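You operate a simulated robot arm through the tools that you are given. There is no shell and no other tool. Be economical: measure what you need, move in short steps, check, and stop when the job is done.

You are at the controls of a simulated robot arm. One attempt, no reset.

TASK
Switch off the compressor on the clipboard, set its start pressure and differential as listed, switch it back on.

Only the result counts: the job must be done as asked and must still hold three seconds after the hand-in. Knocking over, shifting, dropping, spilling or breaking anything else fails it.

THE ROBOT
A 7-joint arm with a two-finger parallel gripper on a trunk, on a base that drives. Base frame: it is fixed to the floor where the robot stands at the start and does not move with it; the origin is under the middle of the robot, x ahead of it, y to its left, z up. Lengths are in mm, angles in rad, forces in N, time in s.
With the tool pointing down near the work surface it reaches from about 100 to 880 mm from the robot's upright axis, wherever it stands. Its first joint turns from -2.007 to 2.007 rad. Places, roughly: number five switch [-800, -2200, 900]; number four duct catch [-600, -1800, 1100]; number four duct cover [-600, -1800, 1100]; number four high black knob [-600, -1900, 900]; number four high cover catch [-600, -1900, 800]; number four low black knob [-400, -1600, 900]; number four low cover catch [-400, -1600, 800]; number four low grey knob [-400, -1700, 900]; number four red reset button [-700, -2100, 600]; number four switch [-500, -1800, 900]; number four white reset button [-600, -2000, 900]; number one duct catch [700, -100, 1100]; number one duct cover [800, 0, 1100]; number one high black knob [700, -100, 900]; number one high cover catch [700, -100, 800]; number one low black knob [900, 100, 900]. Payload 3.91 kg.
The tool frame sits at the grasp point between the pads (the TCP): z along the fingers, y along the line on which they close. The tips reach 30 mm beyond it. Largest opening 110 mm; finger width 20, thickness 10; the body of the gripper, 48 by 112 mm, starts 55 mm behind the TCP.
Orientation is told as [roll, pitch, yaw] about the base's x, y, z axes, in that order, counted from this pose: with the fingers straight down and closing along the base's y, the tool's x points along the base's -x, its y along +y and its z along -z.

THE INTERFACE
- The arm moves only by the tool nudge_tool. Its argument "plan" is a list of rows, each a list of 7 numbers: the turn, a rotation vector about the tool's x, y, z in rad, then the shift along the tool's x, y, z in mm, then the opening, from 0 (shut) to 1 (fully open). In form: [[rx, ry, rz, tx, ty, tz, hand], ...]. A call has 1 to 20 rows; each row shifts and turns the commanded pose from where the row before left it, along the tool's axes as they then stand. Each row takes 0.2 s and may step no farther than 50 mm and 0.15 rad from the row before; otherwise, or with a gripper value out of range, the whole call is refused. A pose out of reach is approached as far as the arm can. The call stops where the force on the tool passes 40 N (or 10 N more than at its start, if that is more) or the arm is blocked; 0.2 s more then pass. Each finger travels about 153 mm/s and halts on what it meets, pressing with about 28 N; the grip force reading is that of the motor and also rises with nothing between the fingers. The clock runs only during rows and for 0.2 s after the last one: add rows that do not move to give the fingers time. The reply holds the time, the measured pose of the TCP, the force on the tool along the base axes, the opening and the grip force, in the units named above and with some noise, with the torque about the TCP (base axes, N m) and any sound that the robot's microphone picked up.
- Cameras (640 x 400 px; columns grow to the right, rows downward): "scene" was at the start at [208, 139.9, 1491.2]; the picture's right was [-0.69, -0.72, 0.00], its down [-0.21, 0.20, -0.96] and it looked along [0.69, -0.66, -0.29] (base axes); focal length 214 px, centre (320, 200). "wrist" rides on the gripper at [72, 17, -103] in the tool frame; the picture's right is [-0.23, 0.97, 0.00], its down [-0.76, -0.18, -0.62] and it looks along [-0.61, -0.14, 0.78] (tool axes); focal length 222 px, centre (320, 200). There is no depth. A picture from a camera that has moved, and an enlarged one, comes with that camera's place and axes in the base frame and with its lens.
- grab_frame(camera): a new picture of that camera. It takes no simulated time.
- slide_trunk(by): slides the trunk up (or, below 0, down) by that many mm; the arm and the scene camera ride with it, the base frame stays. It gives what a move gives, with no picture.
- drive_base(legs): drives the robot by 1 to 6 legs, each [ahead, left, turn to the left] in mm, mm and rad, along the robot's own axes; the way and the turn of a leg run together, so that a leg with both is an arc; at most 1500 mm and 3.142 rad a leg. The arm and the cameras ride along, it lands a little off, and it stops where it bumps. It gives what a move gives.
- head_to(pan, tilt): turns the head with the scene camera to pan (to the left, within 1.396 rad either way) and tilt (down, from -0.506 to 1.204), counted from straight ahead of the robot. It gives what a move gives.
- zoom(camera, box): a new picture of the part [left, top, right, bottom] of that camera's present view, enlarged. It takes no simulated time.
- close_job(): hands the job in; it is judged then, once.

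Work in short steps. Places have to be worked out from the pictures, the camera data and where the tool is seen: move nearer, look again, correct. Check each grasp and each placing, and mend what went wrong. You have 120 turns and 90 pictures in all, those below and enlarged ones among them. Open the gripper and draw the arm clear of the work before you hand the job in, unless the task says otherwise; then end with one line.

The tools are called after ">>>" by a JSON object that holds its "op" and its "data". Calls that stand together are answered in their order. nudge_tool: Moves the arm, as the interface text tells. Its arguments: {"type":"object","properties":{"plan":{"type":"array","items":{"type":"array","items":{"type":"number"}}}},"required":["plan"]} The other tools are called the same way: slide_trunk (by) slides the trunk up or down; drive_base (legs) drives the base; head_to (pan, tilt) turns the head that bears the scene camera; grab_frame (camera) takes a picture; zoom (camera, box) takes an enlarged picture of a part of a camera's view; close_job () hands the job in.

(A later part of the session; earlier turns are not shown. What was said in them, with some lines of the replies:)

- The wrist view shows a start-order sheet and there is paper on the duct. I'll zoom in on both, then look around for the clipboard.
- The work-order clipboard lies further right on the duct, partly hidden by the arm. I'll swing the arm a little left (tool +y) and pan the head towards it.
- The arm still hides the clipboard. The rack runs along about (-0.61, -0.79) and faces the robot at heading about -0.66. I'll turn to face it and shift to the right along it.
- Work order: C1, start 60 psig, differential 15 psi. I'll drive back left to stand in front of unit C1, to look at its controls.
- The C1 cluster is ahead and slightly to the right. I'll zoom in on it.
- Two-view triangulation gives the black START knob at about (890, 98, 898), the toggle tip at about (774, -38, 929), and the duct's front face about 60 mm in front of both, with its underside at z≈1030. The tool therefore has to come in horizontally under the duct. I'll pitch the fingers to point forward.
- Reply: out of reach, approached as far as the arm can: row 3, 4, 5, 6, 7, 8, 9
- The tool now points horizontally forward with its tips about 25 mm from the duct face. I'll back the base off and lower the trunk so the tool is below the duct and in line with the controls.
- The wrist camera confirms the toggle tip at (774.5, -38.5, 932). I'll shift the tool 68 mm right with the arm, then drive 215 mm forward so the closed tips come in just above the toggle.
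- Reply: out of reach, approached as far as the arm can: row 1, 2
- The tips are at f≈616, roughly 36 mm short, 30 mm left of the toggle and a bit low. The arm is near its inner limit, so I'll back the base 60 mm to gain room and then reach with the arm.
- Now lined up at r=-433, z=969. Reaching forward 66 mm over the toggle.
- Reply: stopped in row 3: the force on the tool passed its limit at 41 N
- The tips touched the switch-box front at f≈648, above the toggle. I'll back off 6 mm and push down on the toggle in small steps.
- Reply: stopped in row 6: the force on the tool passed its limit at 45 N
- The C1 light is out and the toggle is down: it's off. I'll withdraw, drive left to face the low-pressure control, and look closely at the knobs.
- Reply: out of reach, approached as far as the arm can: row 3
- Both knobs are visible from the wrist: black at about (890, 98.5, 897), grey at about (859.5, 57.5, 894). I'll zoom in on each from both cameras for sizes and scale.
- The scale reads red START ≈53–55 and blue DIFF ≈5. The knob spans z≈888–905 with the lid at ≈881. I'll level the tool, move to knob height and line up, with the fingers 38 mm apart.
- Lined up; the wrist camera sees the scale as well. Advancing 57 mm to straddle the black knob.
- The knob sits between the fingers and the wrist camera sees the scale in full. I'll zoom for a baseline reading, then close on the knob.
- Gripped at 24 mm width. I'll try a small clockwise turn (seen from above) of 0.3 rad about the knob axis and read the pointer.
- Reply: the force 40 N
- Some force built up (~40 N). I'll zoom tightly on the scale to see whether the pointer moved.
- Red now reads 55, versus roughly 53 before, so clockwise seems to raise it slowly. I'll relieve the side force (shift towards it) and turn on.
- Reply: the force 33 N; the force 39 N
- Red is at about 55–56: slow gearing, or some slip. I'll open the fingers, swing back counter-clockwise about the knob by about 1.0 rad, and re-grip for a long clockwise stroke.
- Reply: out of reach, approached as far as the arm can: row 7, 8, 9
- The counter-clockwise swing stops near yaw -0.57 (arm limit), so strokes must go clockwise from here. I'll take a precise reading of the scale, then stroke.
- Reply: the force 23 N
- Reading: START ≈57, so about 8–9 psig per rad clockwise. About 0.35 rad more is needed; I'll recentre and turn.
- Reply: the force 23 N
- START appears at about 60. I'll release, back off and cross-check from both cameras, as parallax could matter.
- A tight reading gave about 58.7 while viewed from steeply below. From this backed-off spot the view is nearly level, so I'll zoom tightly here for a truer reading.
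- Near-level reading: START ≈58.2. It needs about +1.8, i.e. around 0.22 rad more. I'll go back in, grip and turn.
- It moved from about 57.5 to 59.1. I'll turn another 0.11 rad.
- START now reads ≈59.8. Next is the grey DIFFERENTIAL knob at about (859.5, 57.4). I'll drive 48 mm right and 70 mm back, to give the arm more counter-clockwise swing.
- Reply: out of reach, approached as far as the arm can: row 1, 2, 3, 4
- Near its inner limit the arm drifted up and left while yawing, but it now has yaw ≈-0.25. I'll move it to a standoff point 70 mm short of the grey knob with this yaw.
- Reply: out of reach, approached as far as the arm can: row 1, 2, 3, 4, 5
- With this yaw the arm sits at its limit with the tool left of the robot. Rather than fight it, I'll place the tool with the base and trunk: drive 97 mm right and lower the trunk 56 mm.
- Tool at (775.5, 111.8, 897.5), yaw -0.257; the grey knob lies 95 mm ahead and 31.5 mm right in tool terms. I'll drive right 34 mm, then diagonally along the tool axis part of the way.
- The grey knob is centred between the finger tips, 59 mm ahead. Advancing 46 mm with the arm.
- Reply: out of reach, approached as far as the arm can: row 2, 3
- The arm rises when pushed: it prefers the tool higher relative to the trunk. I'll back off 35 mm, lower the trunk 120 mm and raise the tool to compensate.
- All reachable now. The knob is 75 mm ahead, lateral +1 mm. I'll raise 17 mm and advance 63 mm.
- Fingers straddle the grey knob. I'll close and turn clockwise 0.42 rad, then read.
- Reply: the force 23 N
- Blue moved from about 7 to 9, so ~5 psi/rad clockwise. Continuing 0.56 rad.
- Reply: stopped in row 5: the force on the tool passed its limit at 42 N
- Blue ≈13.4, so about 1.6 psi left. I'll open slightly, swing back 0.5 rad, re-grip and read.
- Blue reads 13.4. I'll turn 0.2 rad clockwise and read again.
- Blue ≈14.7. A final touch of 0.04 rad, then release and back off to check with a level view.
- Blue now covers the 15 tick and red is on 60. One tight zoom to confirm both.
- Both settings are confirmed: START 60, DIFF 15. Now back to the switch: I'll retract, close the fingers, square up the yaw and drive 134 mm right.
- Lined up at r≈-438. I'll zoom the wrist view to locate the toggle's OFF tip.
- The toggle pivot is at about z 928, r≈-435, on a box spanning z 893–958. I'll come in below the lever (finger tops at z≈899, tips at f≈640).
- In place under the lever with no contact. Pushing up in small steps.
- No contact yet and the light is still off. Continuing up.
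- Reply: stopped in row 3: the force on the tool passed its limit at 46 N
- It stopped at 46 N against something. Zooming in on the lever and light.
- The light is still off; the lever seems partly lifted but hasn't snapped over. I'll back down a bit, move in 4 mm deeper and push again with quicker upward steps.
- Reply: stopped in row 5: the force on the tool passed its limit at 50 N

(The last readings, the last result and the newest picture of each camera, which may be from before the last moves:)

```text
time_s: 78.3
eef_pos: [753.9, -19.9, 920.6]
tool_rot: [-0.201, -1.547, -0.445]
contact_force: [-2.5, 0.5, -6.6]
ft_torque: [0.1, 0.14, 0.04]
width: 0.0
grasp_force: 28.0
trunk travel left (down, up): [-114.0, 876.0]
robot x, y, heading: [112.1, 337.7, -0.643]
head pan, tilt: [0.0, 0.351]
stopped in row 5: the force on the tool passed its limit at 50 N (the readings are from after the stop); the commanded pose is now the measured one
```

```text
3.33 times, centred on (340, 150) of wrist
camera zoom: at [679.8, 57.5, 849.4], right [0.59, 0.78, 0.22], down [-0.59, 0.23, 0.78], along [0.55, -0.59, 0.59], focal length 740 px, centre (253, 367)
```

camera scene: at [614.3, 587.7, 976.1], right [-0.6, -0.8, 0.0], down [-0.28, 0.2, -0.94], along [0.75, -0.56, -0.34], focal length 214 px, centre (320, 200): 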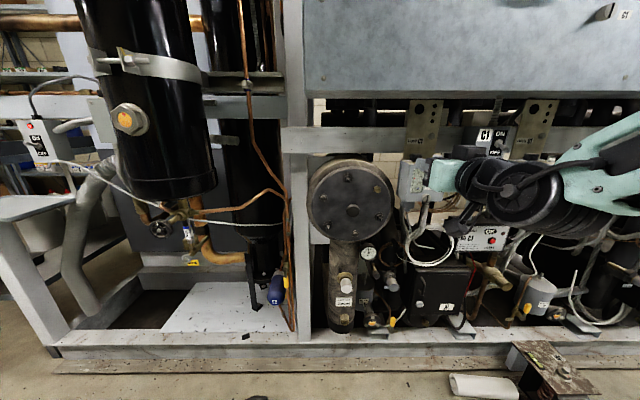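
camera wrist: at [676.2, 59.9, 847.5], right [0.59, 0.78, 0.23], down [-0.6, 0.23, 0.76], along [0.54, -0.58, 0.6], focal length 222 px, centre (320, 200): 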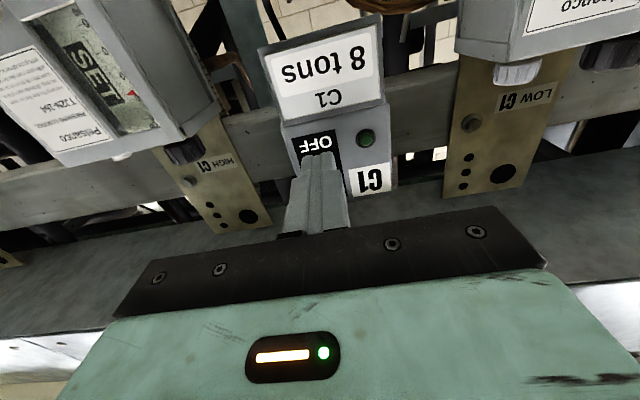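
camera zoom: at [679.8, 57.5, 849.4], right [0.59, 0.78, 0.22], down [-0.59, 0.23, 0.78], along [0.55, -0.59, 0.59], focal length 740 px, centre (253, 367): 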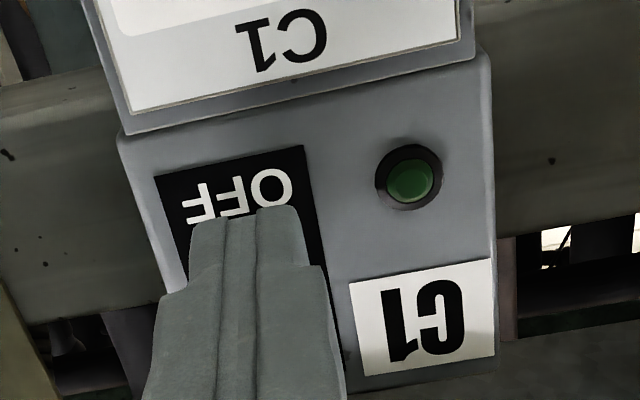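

It still stops at z≈920. I'll withdraw to see the actual lever position before trying again.

>>> {"op": "nudge_tool", "data": {"plan": [[0, 0.024, 0, 6, 0, 0, 0], [0, 0, 0, 0, 0, -40, 0], [0, 0, 0, 20, 0, -30, 0], [0, 0, 0, 20, 20, 0, 0], [0, 0, 0, 0, 0, 0, 0]]}}

>>> {"op": "zoom", "data": {"camera": "wrist", "box": [240, 20, 400, 180]}}

```text
time_s: 79.5
eef_pos: [708.4, 38.7, 877.6]
tool_rot: [-0.092, -1.528, -0.555]
contact_force: [-0.3, 0.1, 0.0]
ft_torque: [-0.03, -0.01, 0.01]
width: 0.0
grasp_force: 28.1
trunk travel left (down, up): [-114.0, 876.0]
robot x, y, heading: [110.3, 339.0, -0.642]
head pan, tilt: [0.0, 0.351]
```

```text
2.50 times, centred on (320, 100) of wrist
camera zoom: at [632.1, 117.2, 809.2], right [0.59, 0.77, 0.22], down [-0.58, 0.22, 0.79], along [0.56, -0.6, 0.57], focal length 555 px, centre (320, 450)
```

zoom: 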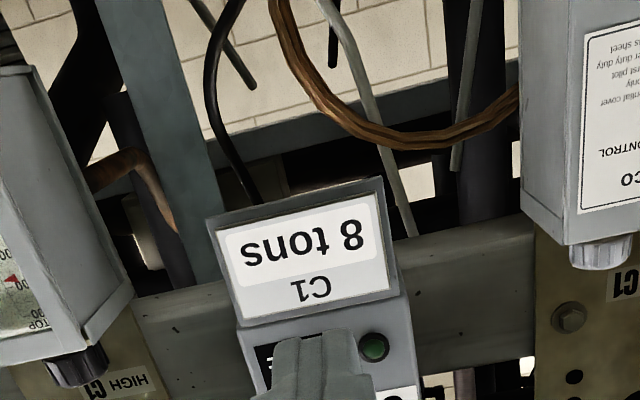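

I'll correct the pitch, and shift up and left so the finger doesn't hide the lever.

>>> {"op": "nudge_tool", "data": {"plan": [[0, -0.043, 0, -20, 35, -10, 0], [0, 0, 0, -20, 35, 0, 0], [0, 0, 0, 0, 0, 0, 0]]}}

>>> {"op": "grab_frame", "data": {"camera": "wrist"}}

>>> {"op": "zoom", "data": {"camera": "scene", "box": [300, 0, 460, 110]}}

```text
time_s: 80.3
eef_pos: [741.6, 102.6, 920.6]
tool_rot: [-1.421, -1.567, 0.779]
contact_force: [0.0, -0.1, -0.7]
ft_torque: [0.02, 0.03, 0.0]
width: 0.0
grasp_force: 27.9
trunk travel left (down, up): [-114.0, 876.0]
robot x, y, heading: [113.2, 339.1, -0.64]
head pan, tilt: [0.0, 0.351]
```

```text
15 pictures are left
camera wrist: at [669.4, 178.5, 847.3], right [0.59, 0.78, 0.22], down [-0.6, 0.23, 0.76], along [0.54, -0.58, 0.61], focal length 222 px, centre (320, 200)
```

wrist: 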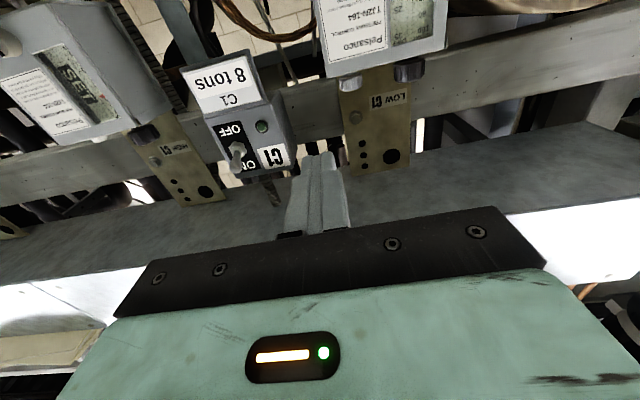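

```text
3.64 times, centred on (380, 55) of scene
camera zoom: at [419.7, 361.4, 800.1], right [-0.6, -0.8, 0.0], down [-0.28, 0.21, -0.94], along [0.75, -0.56, -0.34], focal length 780 px, centre (102, 727)
```

zoom: 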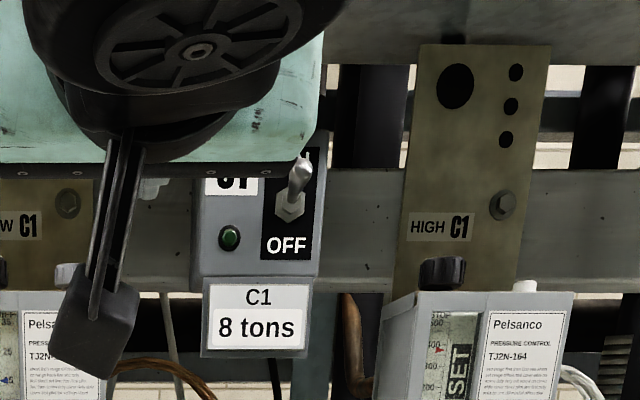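

The lever is now up at ON, but the C1 lamp isn't lit. I'll take a wide view and a close look at the oil control and other lamps.

>>> {"op": "head_to", "data": {"pan": 0.0, "tilt": 0.1}}

>>> {"op": "grab_frame", "data": {"camera": "scene"}}

>>> {"op": "zoom", "data": {"camera": "wrist", "box": [170, 40, 310, 200]}}

```text
time_s: 81.1
eef_pos: [742.4, 102.0, 919.3]
tool_rot: [-1.469, -1.566, 0.826]
contact_force: [-0.1, 1.2, 0.1]
ft_torque: [0.01, 0.02, -0.01]
width: 0.0
grasp_force: 28.5
trunk travel left (down, up): [-114.0, 876.0]
robot x, y, heading: [110.0, 338.8, -0.638]
head pan, tilt: [0.0, 0.099]
```

```text
13 pictures are left
camera scene: at [418.9, 362.1, 823.4], right [-0.6, -0.8, 0.0], down [-0.08, 0.06, -0.99], along [0.8, -0.59, -0.1], focal length 214 px, centre (320, 200)
```

scene: 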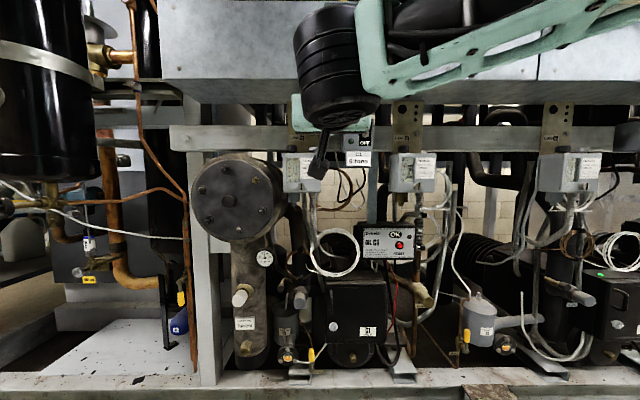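

```text
2.50 times, centred on (240, 120) of wrist
camera zoom: at [669.4, 178.1, 847.1], right [0.59, 0.78, 0.22], down [-0.6, 0.24, 0.76], along [0.54, -0.58, 0.61], focal length 555 px, centre (520, 400)
```

zoom: 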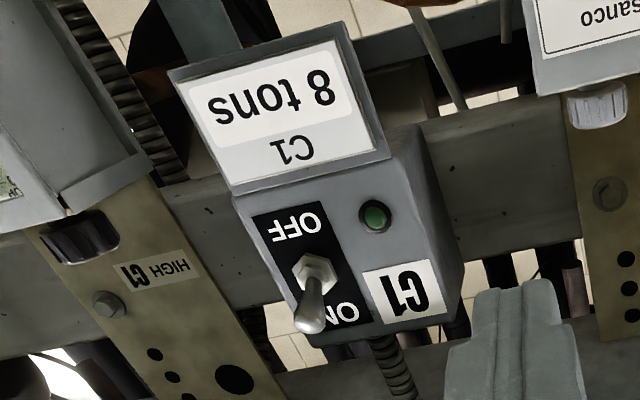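

The lever is at ON; it may be a restart delay or the pressure having to rise to 60. I'll draw the arm clear, wait a few seconds and look again.

>>> {"op": "nudge_tool", "data": {"plan": [[0, 0, 0, 0, 0, -5, 0], [0, 0, 0, 0, 0, 0, 0.3], [0, 0, 0, 0, 0, 0, 0.3], [0, 0, 0, 0, 0, 0, 0.3], [0, 0, 0, 0, 0, 0, 0.3], [0, 0, 0, 0, 0, 0, 0.3], [0, 0, 0, 0, 0, 0, 0.3], [0, 0, 0, 0, 0, 0, 0.3], [0, 0, 0, 0, 0, 0, 0.3], [0, 0, 0, 0, 0, 0, 0.3], [0, 0, 0, 0, 0, 0, 0.3], [0, 0, 0, 0, 0, 0, 0.3], [0, 0, 0, 0, 0, 0, 0.3], [0, 0, 0, 0, 0, 0, 0.3], [0, 0, 0, 0, 0, 0, 0.3], [0, 0, 0, 0, 0, 0, 0.3], [0, 0, 0, 0, 0, 0, 0.3], [0, 0, 0, 0, 0, 0, 0.3], [0, 0, 0, 0, 0, 0, 0.3], [0, 0, 0, 0, 0, 0, 0.3]]}}

>>> {"op": "zoom", "data": {"camera": "scene", "box": [280, 120, 470, 350]}}

```text
time_s: 85.3
eef_pos: [738.1, 105.4, 919.3]
tool_rot: [-1.46, -1.568, 0.812]
contact_force: [0.6, -1.0, -1.2]
ft_torque: [-0.02, 0.0, -0.01]
width: 32.9
grasp_force: 0.1
trunk travel left (down, up): [-114.0, 876.0]
robot x, y, heading: [111.1, 340.0, -0.636]
head pan, tilt: [0.0, 0.099]
```

```text
1.74 times, centred on (375, 235) of scene
camera zoom: at [418.8, 362.1, 823.5], right [-0.6, -0.8, 0.0], down [-0.08, 0.06, -1.0], along [0.8, -0.59, -0.1], focal length 373 px, centre (224, 139)
```

zoom: 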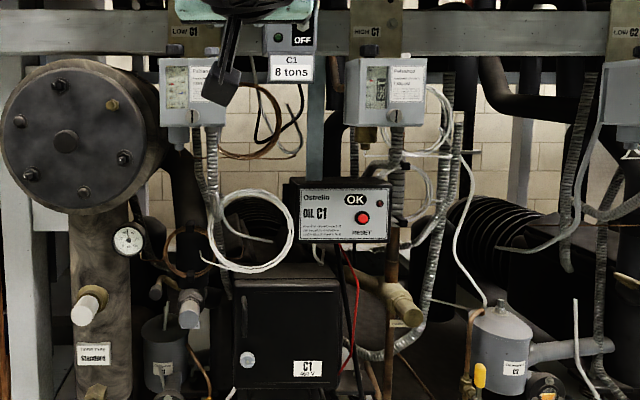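

Still unlit about 8 s after switching on. I'll wait further while withdrawing fully with the base.

>>> {"op": "drive_base", "data": {"legs": [[-150, 0, 0]]}}

>>> {"op": "nudge_tool", "data": {"plan": [[0, 0, 0, 0, 0, 0, 0.5], [0, 0, 0, 0, 0, 0, 0.5], [0, 0, 0, 0, 0, 0, 0.5], [0, 0, 0, 0, 0, 0, 0.5], [0, 0, 0, 0, 0, 0, 0.5], [0, 0, 0, 0, 0, 0, 0.5], [0, 0, 0, 0, 0, 0, 0.5], [0, 0, 0, 0, 0, 0, 0.5], [0, 0, 0, 0, 0, 0, 0.5], [0, 0, 0, 0, 0, 0, 0.5], [0, 0, 0, 0, 0, 0, 0.5], [0, 0, 0, 0, 0, 0, 0.5], [0, 0, 0, 0, 0, 0, 0.5], [0, 0, 0, 0, 0, 0, 0.5], [0, 0, 0, 0, 0, 0, 0.5], [0, 0, 0, 0, 0, 0, 0.5], [0, 0, 0, 0, 0, 0, 0.5], [0, 0, 0, 0, 0, 0, 0.5], [0, 0, 0, 0, 0, 0, 0.5], [0, 0, 0, 0, 0, 0, 0.5]]}}

>>> {"op": "nudge_tool", "data": {"plan": [[0, 0, 0, 0, 0, 0, 0.5], [0, 0, 0, 0, 0, 0, 0.5], [0, 0, 0, 0, 0, 0, 0.5], [0, 0, 0, 0, 0, 0, 0.5], [0, 0, 0, 0, 0, 0, 0.5], [0, 0, 0, 0, 0, 0, 0.5], [0, 0, 0, 0, 0, 0, 0.5], [0, 0, 0, 0, 0, 0, 0.5], [0, 0, 0, 0, 0, 0, 0.5], [0, 0, 0, 0, 0, 0, 0.5], [0, 0, 0, 0, 0, 0, 0.5], [0, 0, 0, 0, 0, 0, 0.5], [0, 0, 0, 0, 0, 0, 0.5], [0, 0, 0, 0, 0, 0, 0.5], [0, 0, 0, 0, 0, 0, 0.5], [0, 0, 0, 0, 0, 0, 0.5], [0, 0, 0, 0, 0, 0, 0.5], [0, 0, 0, 0, 0, 0, 0.5], [0, 0, 0, 0, 0, 0, 0.5], [0, 0, 0, 0, 0, 0, 0.5]]}}

>>> {"op": "zoom", "data": {"camera": "scene", "box": [280, 100, 480, 320]}}

```text
time_s: 86.7
eef_pos: [619.1, 192.3, 918.3]
tool_rot: [-1.449, -1.569, 0.801]
contact_force: [-0.6, -0.8, 0.4]
ft_torque: [0.01, -0.03, 0.01]
width: 33.1
grasp_force: 0.1
trunk travel left (down, up): [-114.0, 876.0]
robot x, y, heading: [-10.6, 427.5, -0.644]
head pan, tilt: [0.0, 0.099]
```

```text
time_s: 90.9
eef_pos: [620.3, 191.4, 919.0]
tool_rot: [-1.434, -1.567, 0.787]
contact_force: [0.3, 0.6, 0.0]
ft_torque: [0.01, -0.02, 0.01]
width: 54.9
grasp_force: 0.1
trunk travel left (down, up): [-114.0, 876.0]
robot x, y, heading: [-5.4, 428.6, -0.643]
head pan, tilt: [0.0, 0.099]
```

```text
time_s: 95.1
eef_pos: [620.2, 191.5, 920.4]
tool_rot: [-1.434, -1.567, 0.784]
contact_force: [-0.5, 0.1, -0.5]
ft_torque: [0.0, -0.02, 0.01]
width: 55.0
grasp_force: 0.1
trunk travel left (down, up): [-114.0, 876.0]
robot x, y, heading: [-10.4, 427.7, -0.641]
head pan, tilt: [0.0, 0.099]
```

```text
1.82 times, centred on (380, 210) of scene
camera zoom: at [300.1, 450.2, 823.5], right [-0.6, -0.8, 0.0], down [-0.08, 0.06, -1.0], along [0.8, -0.6, -0.1], focal length 390 px, centre (211, 182)
```

zoom: 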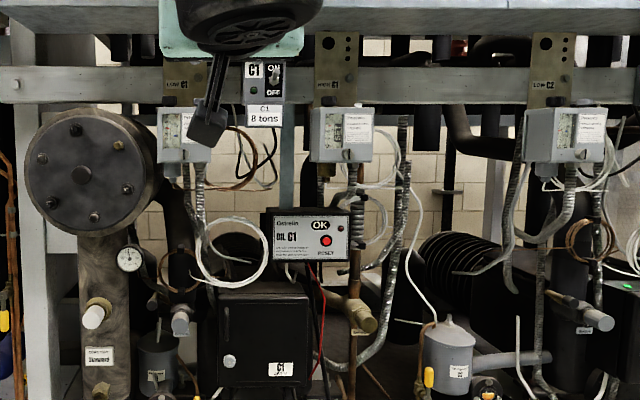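

Still unlit 17 s later. If suction pressure is below 60 psig, C1 would rightly wait. I'll raise the trunk and read the rack's suction gauge.

>>> {"op": "slide_trunk", "data": {"by": 600}}

>>> {"op": "head_to", "data": {"pan": -0.7, "tilt": 0.1}}

>>> {"op": "grab_frame", "data": {"camera": "scene"}}

```text
refused: 600 is not a number from -400 to 400
```

```text
time_s: 96.1
eef_pos: [620.6, 192.4, 919.8]
tool_rot: [-1.437, -1.568, 0.792]
contact_force: [-0.1, -0.9, -0.4]
ft_torque: [0.01, 0.01, 0.01]
width: 55.1
grasp_force: 0.1
trunk travel left (down, up): [-114.0, 876.0]
robot x, y, heading: [-9.0, 428.3, -0.642]
head pan, tilt: [-0.7, 0.099]
```

```text
9 pictures are left
camera scene: at [247.3, 415.7, 823.5], right [-0.97, -0.23, 0.0], down [-0.02, 0.1, -1.0], along [0.23, -0.97, -0.1], focal length 214 px, centre (320, 200)
```

scene: 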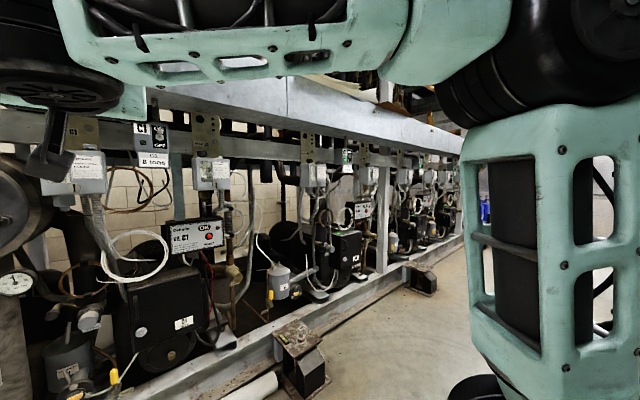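

I'll raise the trunk in one allowed step, drive right along the rack and look at the blue-rimmed gauge.

>>> {"op": "slide_trunk", "data": {"by": 400}}

>>> {"op": "drive_base", "data": {"legs": [[-60, 0, 0], [0, -500, 0]]}}

>>> {"op": "head_to", "data": {"pan": 0.0, "tilt": -0.1}}

>>> {"op": "grab_frame", "data": {"camera": "scene"}}

```text
time_s: 100.0
eef_pos: [619.7, 192.4, 1319.0]
tool_rot: [-1.439, -1.567, 0.789]
contact_force: [-0.6, 0.1, -0.5]
ft_torque: [0.01, -0.01, -0.01]
width: 55.2
grasp_force: 0.1
trunk travel left (down, up): [-514.0, 476.0]
robot x, y, heading: [-5.2, 423.1, -0.643]
head pan, tilt: [-0.7, 0.099]
```

```text
time_s: 103.5
eef_pos: [266.7, -178.7, 1318.6]
tool_rot: [-1.421, -1.568, 0.771]
contact_force: [0.2, 0.1, -0.6]
ft_torque: [-0.01, -0.01, -0.01]
width: 54.9
grasp_force: 0.1
trunk travel left (down, up): [-514.0, 476.0]
robot x, y, heading: [-360.6, 58.7, -0.652]
head pan, tilt: [-0.7, 0.099]
```

```text
time_s: 104.6
eef_pos: [265.7, -179.5, 1319.5]
tool_rot: [-1.42, -1.567, 0.766]
contact_force: [0.1, -0.4, 0.2]
ft_torque: [-0.01, -0.01, -0.01]
width: 54.7
grasp_force: 0.1
trunk travel left (down, up): [-514.0, 476.0]
robot x, y, heading: [-359.8, 58.9, -0.649]
head pan, tilt: [0.0, -0.099]
```

```text
8 pictures are left
camera scene: at [-55.5, 83.9, 1241.3], right [-0.6, -0.8, 0.0], down [0.08, -0.06, -1.0], along [0.79, -0.6, 0.1], focal length 214 px, centre (320, 200)
```

scene: 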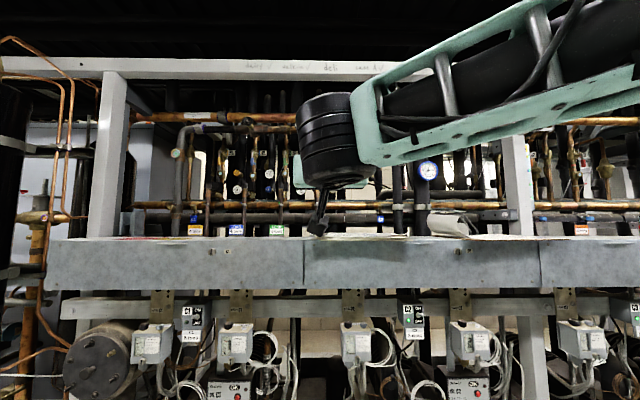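

The gauge is at (428, 170). I'll zoom on it and on C1's lamp.

>>> {"op": "zoom", "data": {"camera": "scene", "box": [412, 154, 444, 186]}}

>>> {"op": "zoom", "data": {"camera": "scene", "box": [120, 290, 440, 400]}}

```text
12.50 times, centred on (428, 170) of scene
camera zoom: at [-55.5, 83.9, 1241.3], right [-0.6, -0.8, 0.0], down [0.08, -0.06, -1.0], along [0.79, -0.6, 0.1], focal length 2681 px, centre (-1030, 575)
```

zoom: 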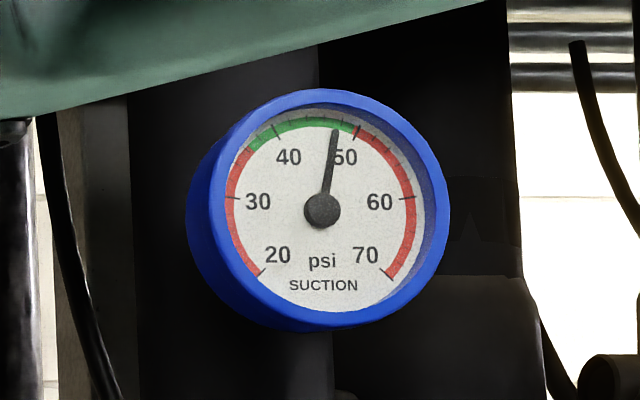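

```text
2.00 times, centred on (280, 345) of scene
camera zoom: at [-55.5, 83.9, 1241.3], right [-0.6, -0.8, 0.0], down [0.08, -0.06, -1.0], along [0.79, -0.6, 0.1], focal length 429 px, centre (400, -90)
```

zoom: 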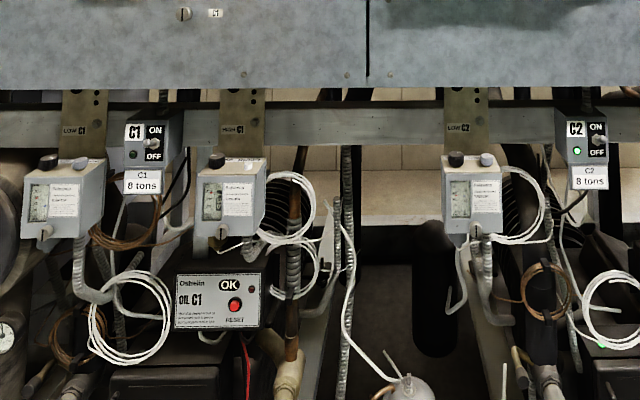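

Suction reads about 47 psi, below the new 60 psig start pressure, so C1 correctly waits with its switch at ON (its lever sits like C2's). The settings are confirmed and the arm is clear with the gripper open, so I'm handing in.

>>> {"op": "close_job", "data": {}}

```text
The job is handed in.
```

C1 was switched off, set to a 60 psig start pressure and a 15 psi differential, and switched back on. Its lamp was still unlit at hand-in, most likely because suction reads about 47 psi, below the new start pressure.
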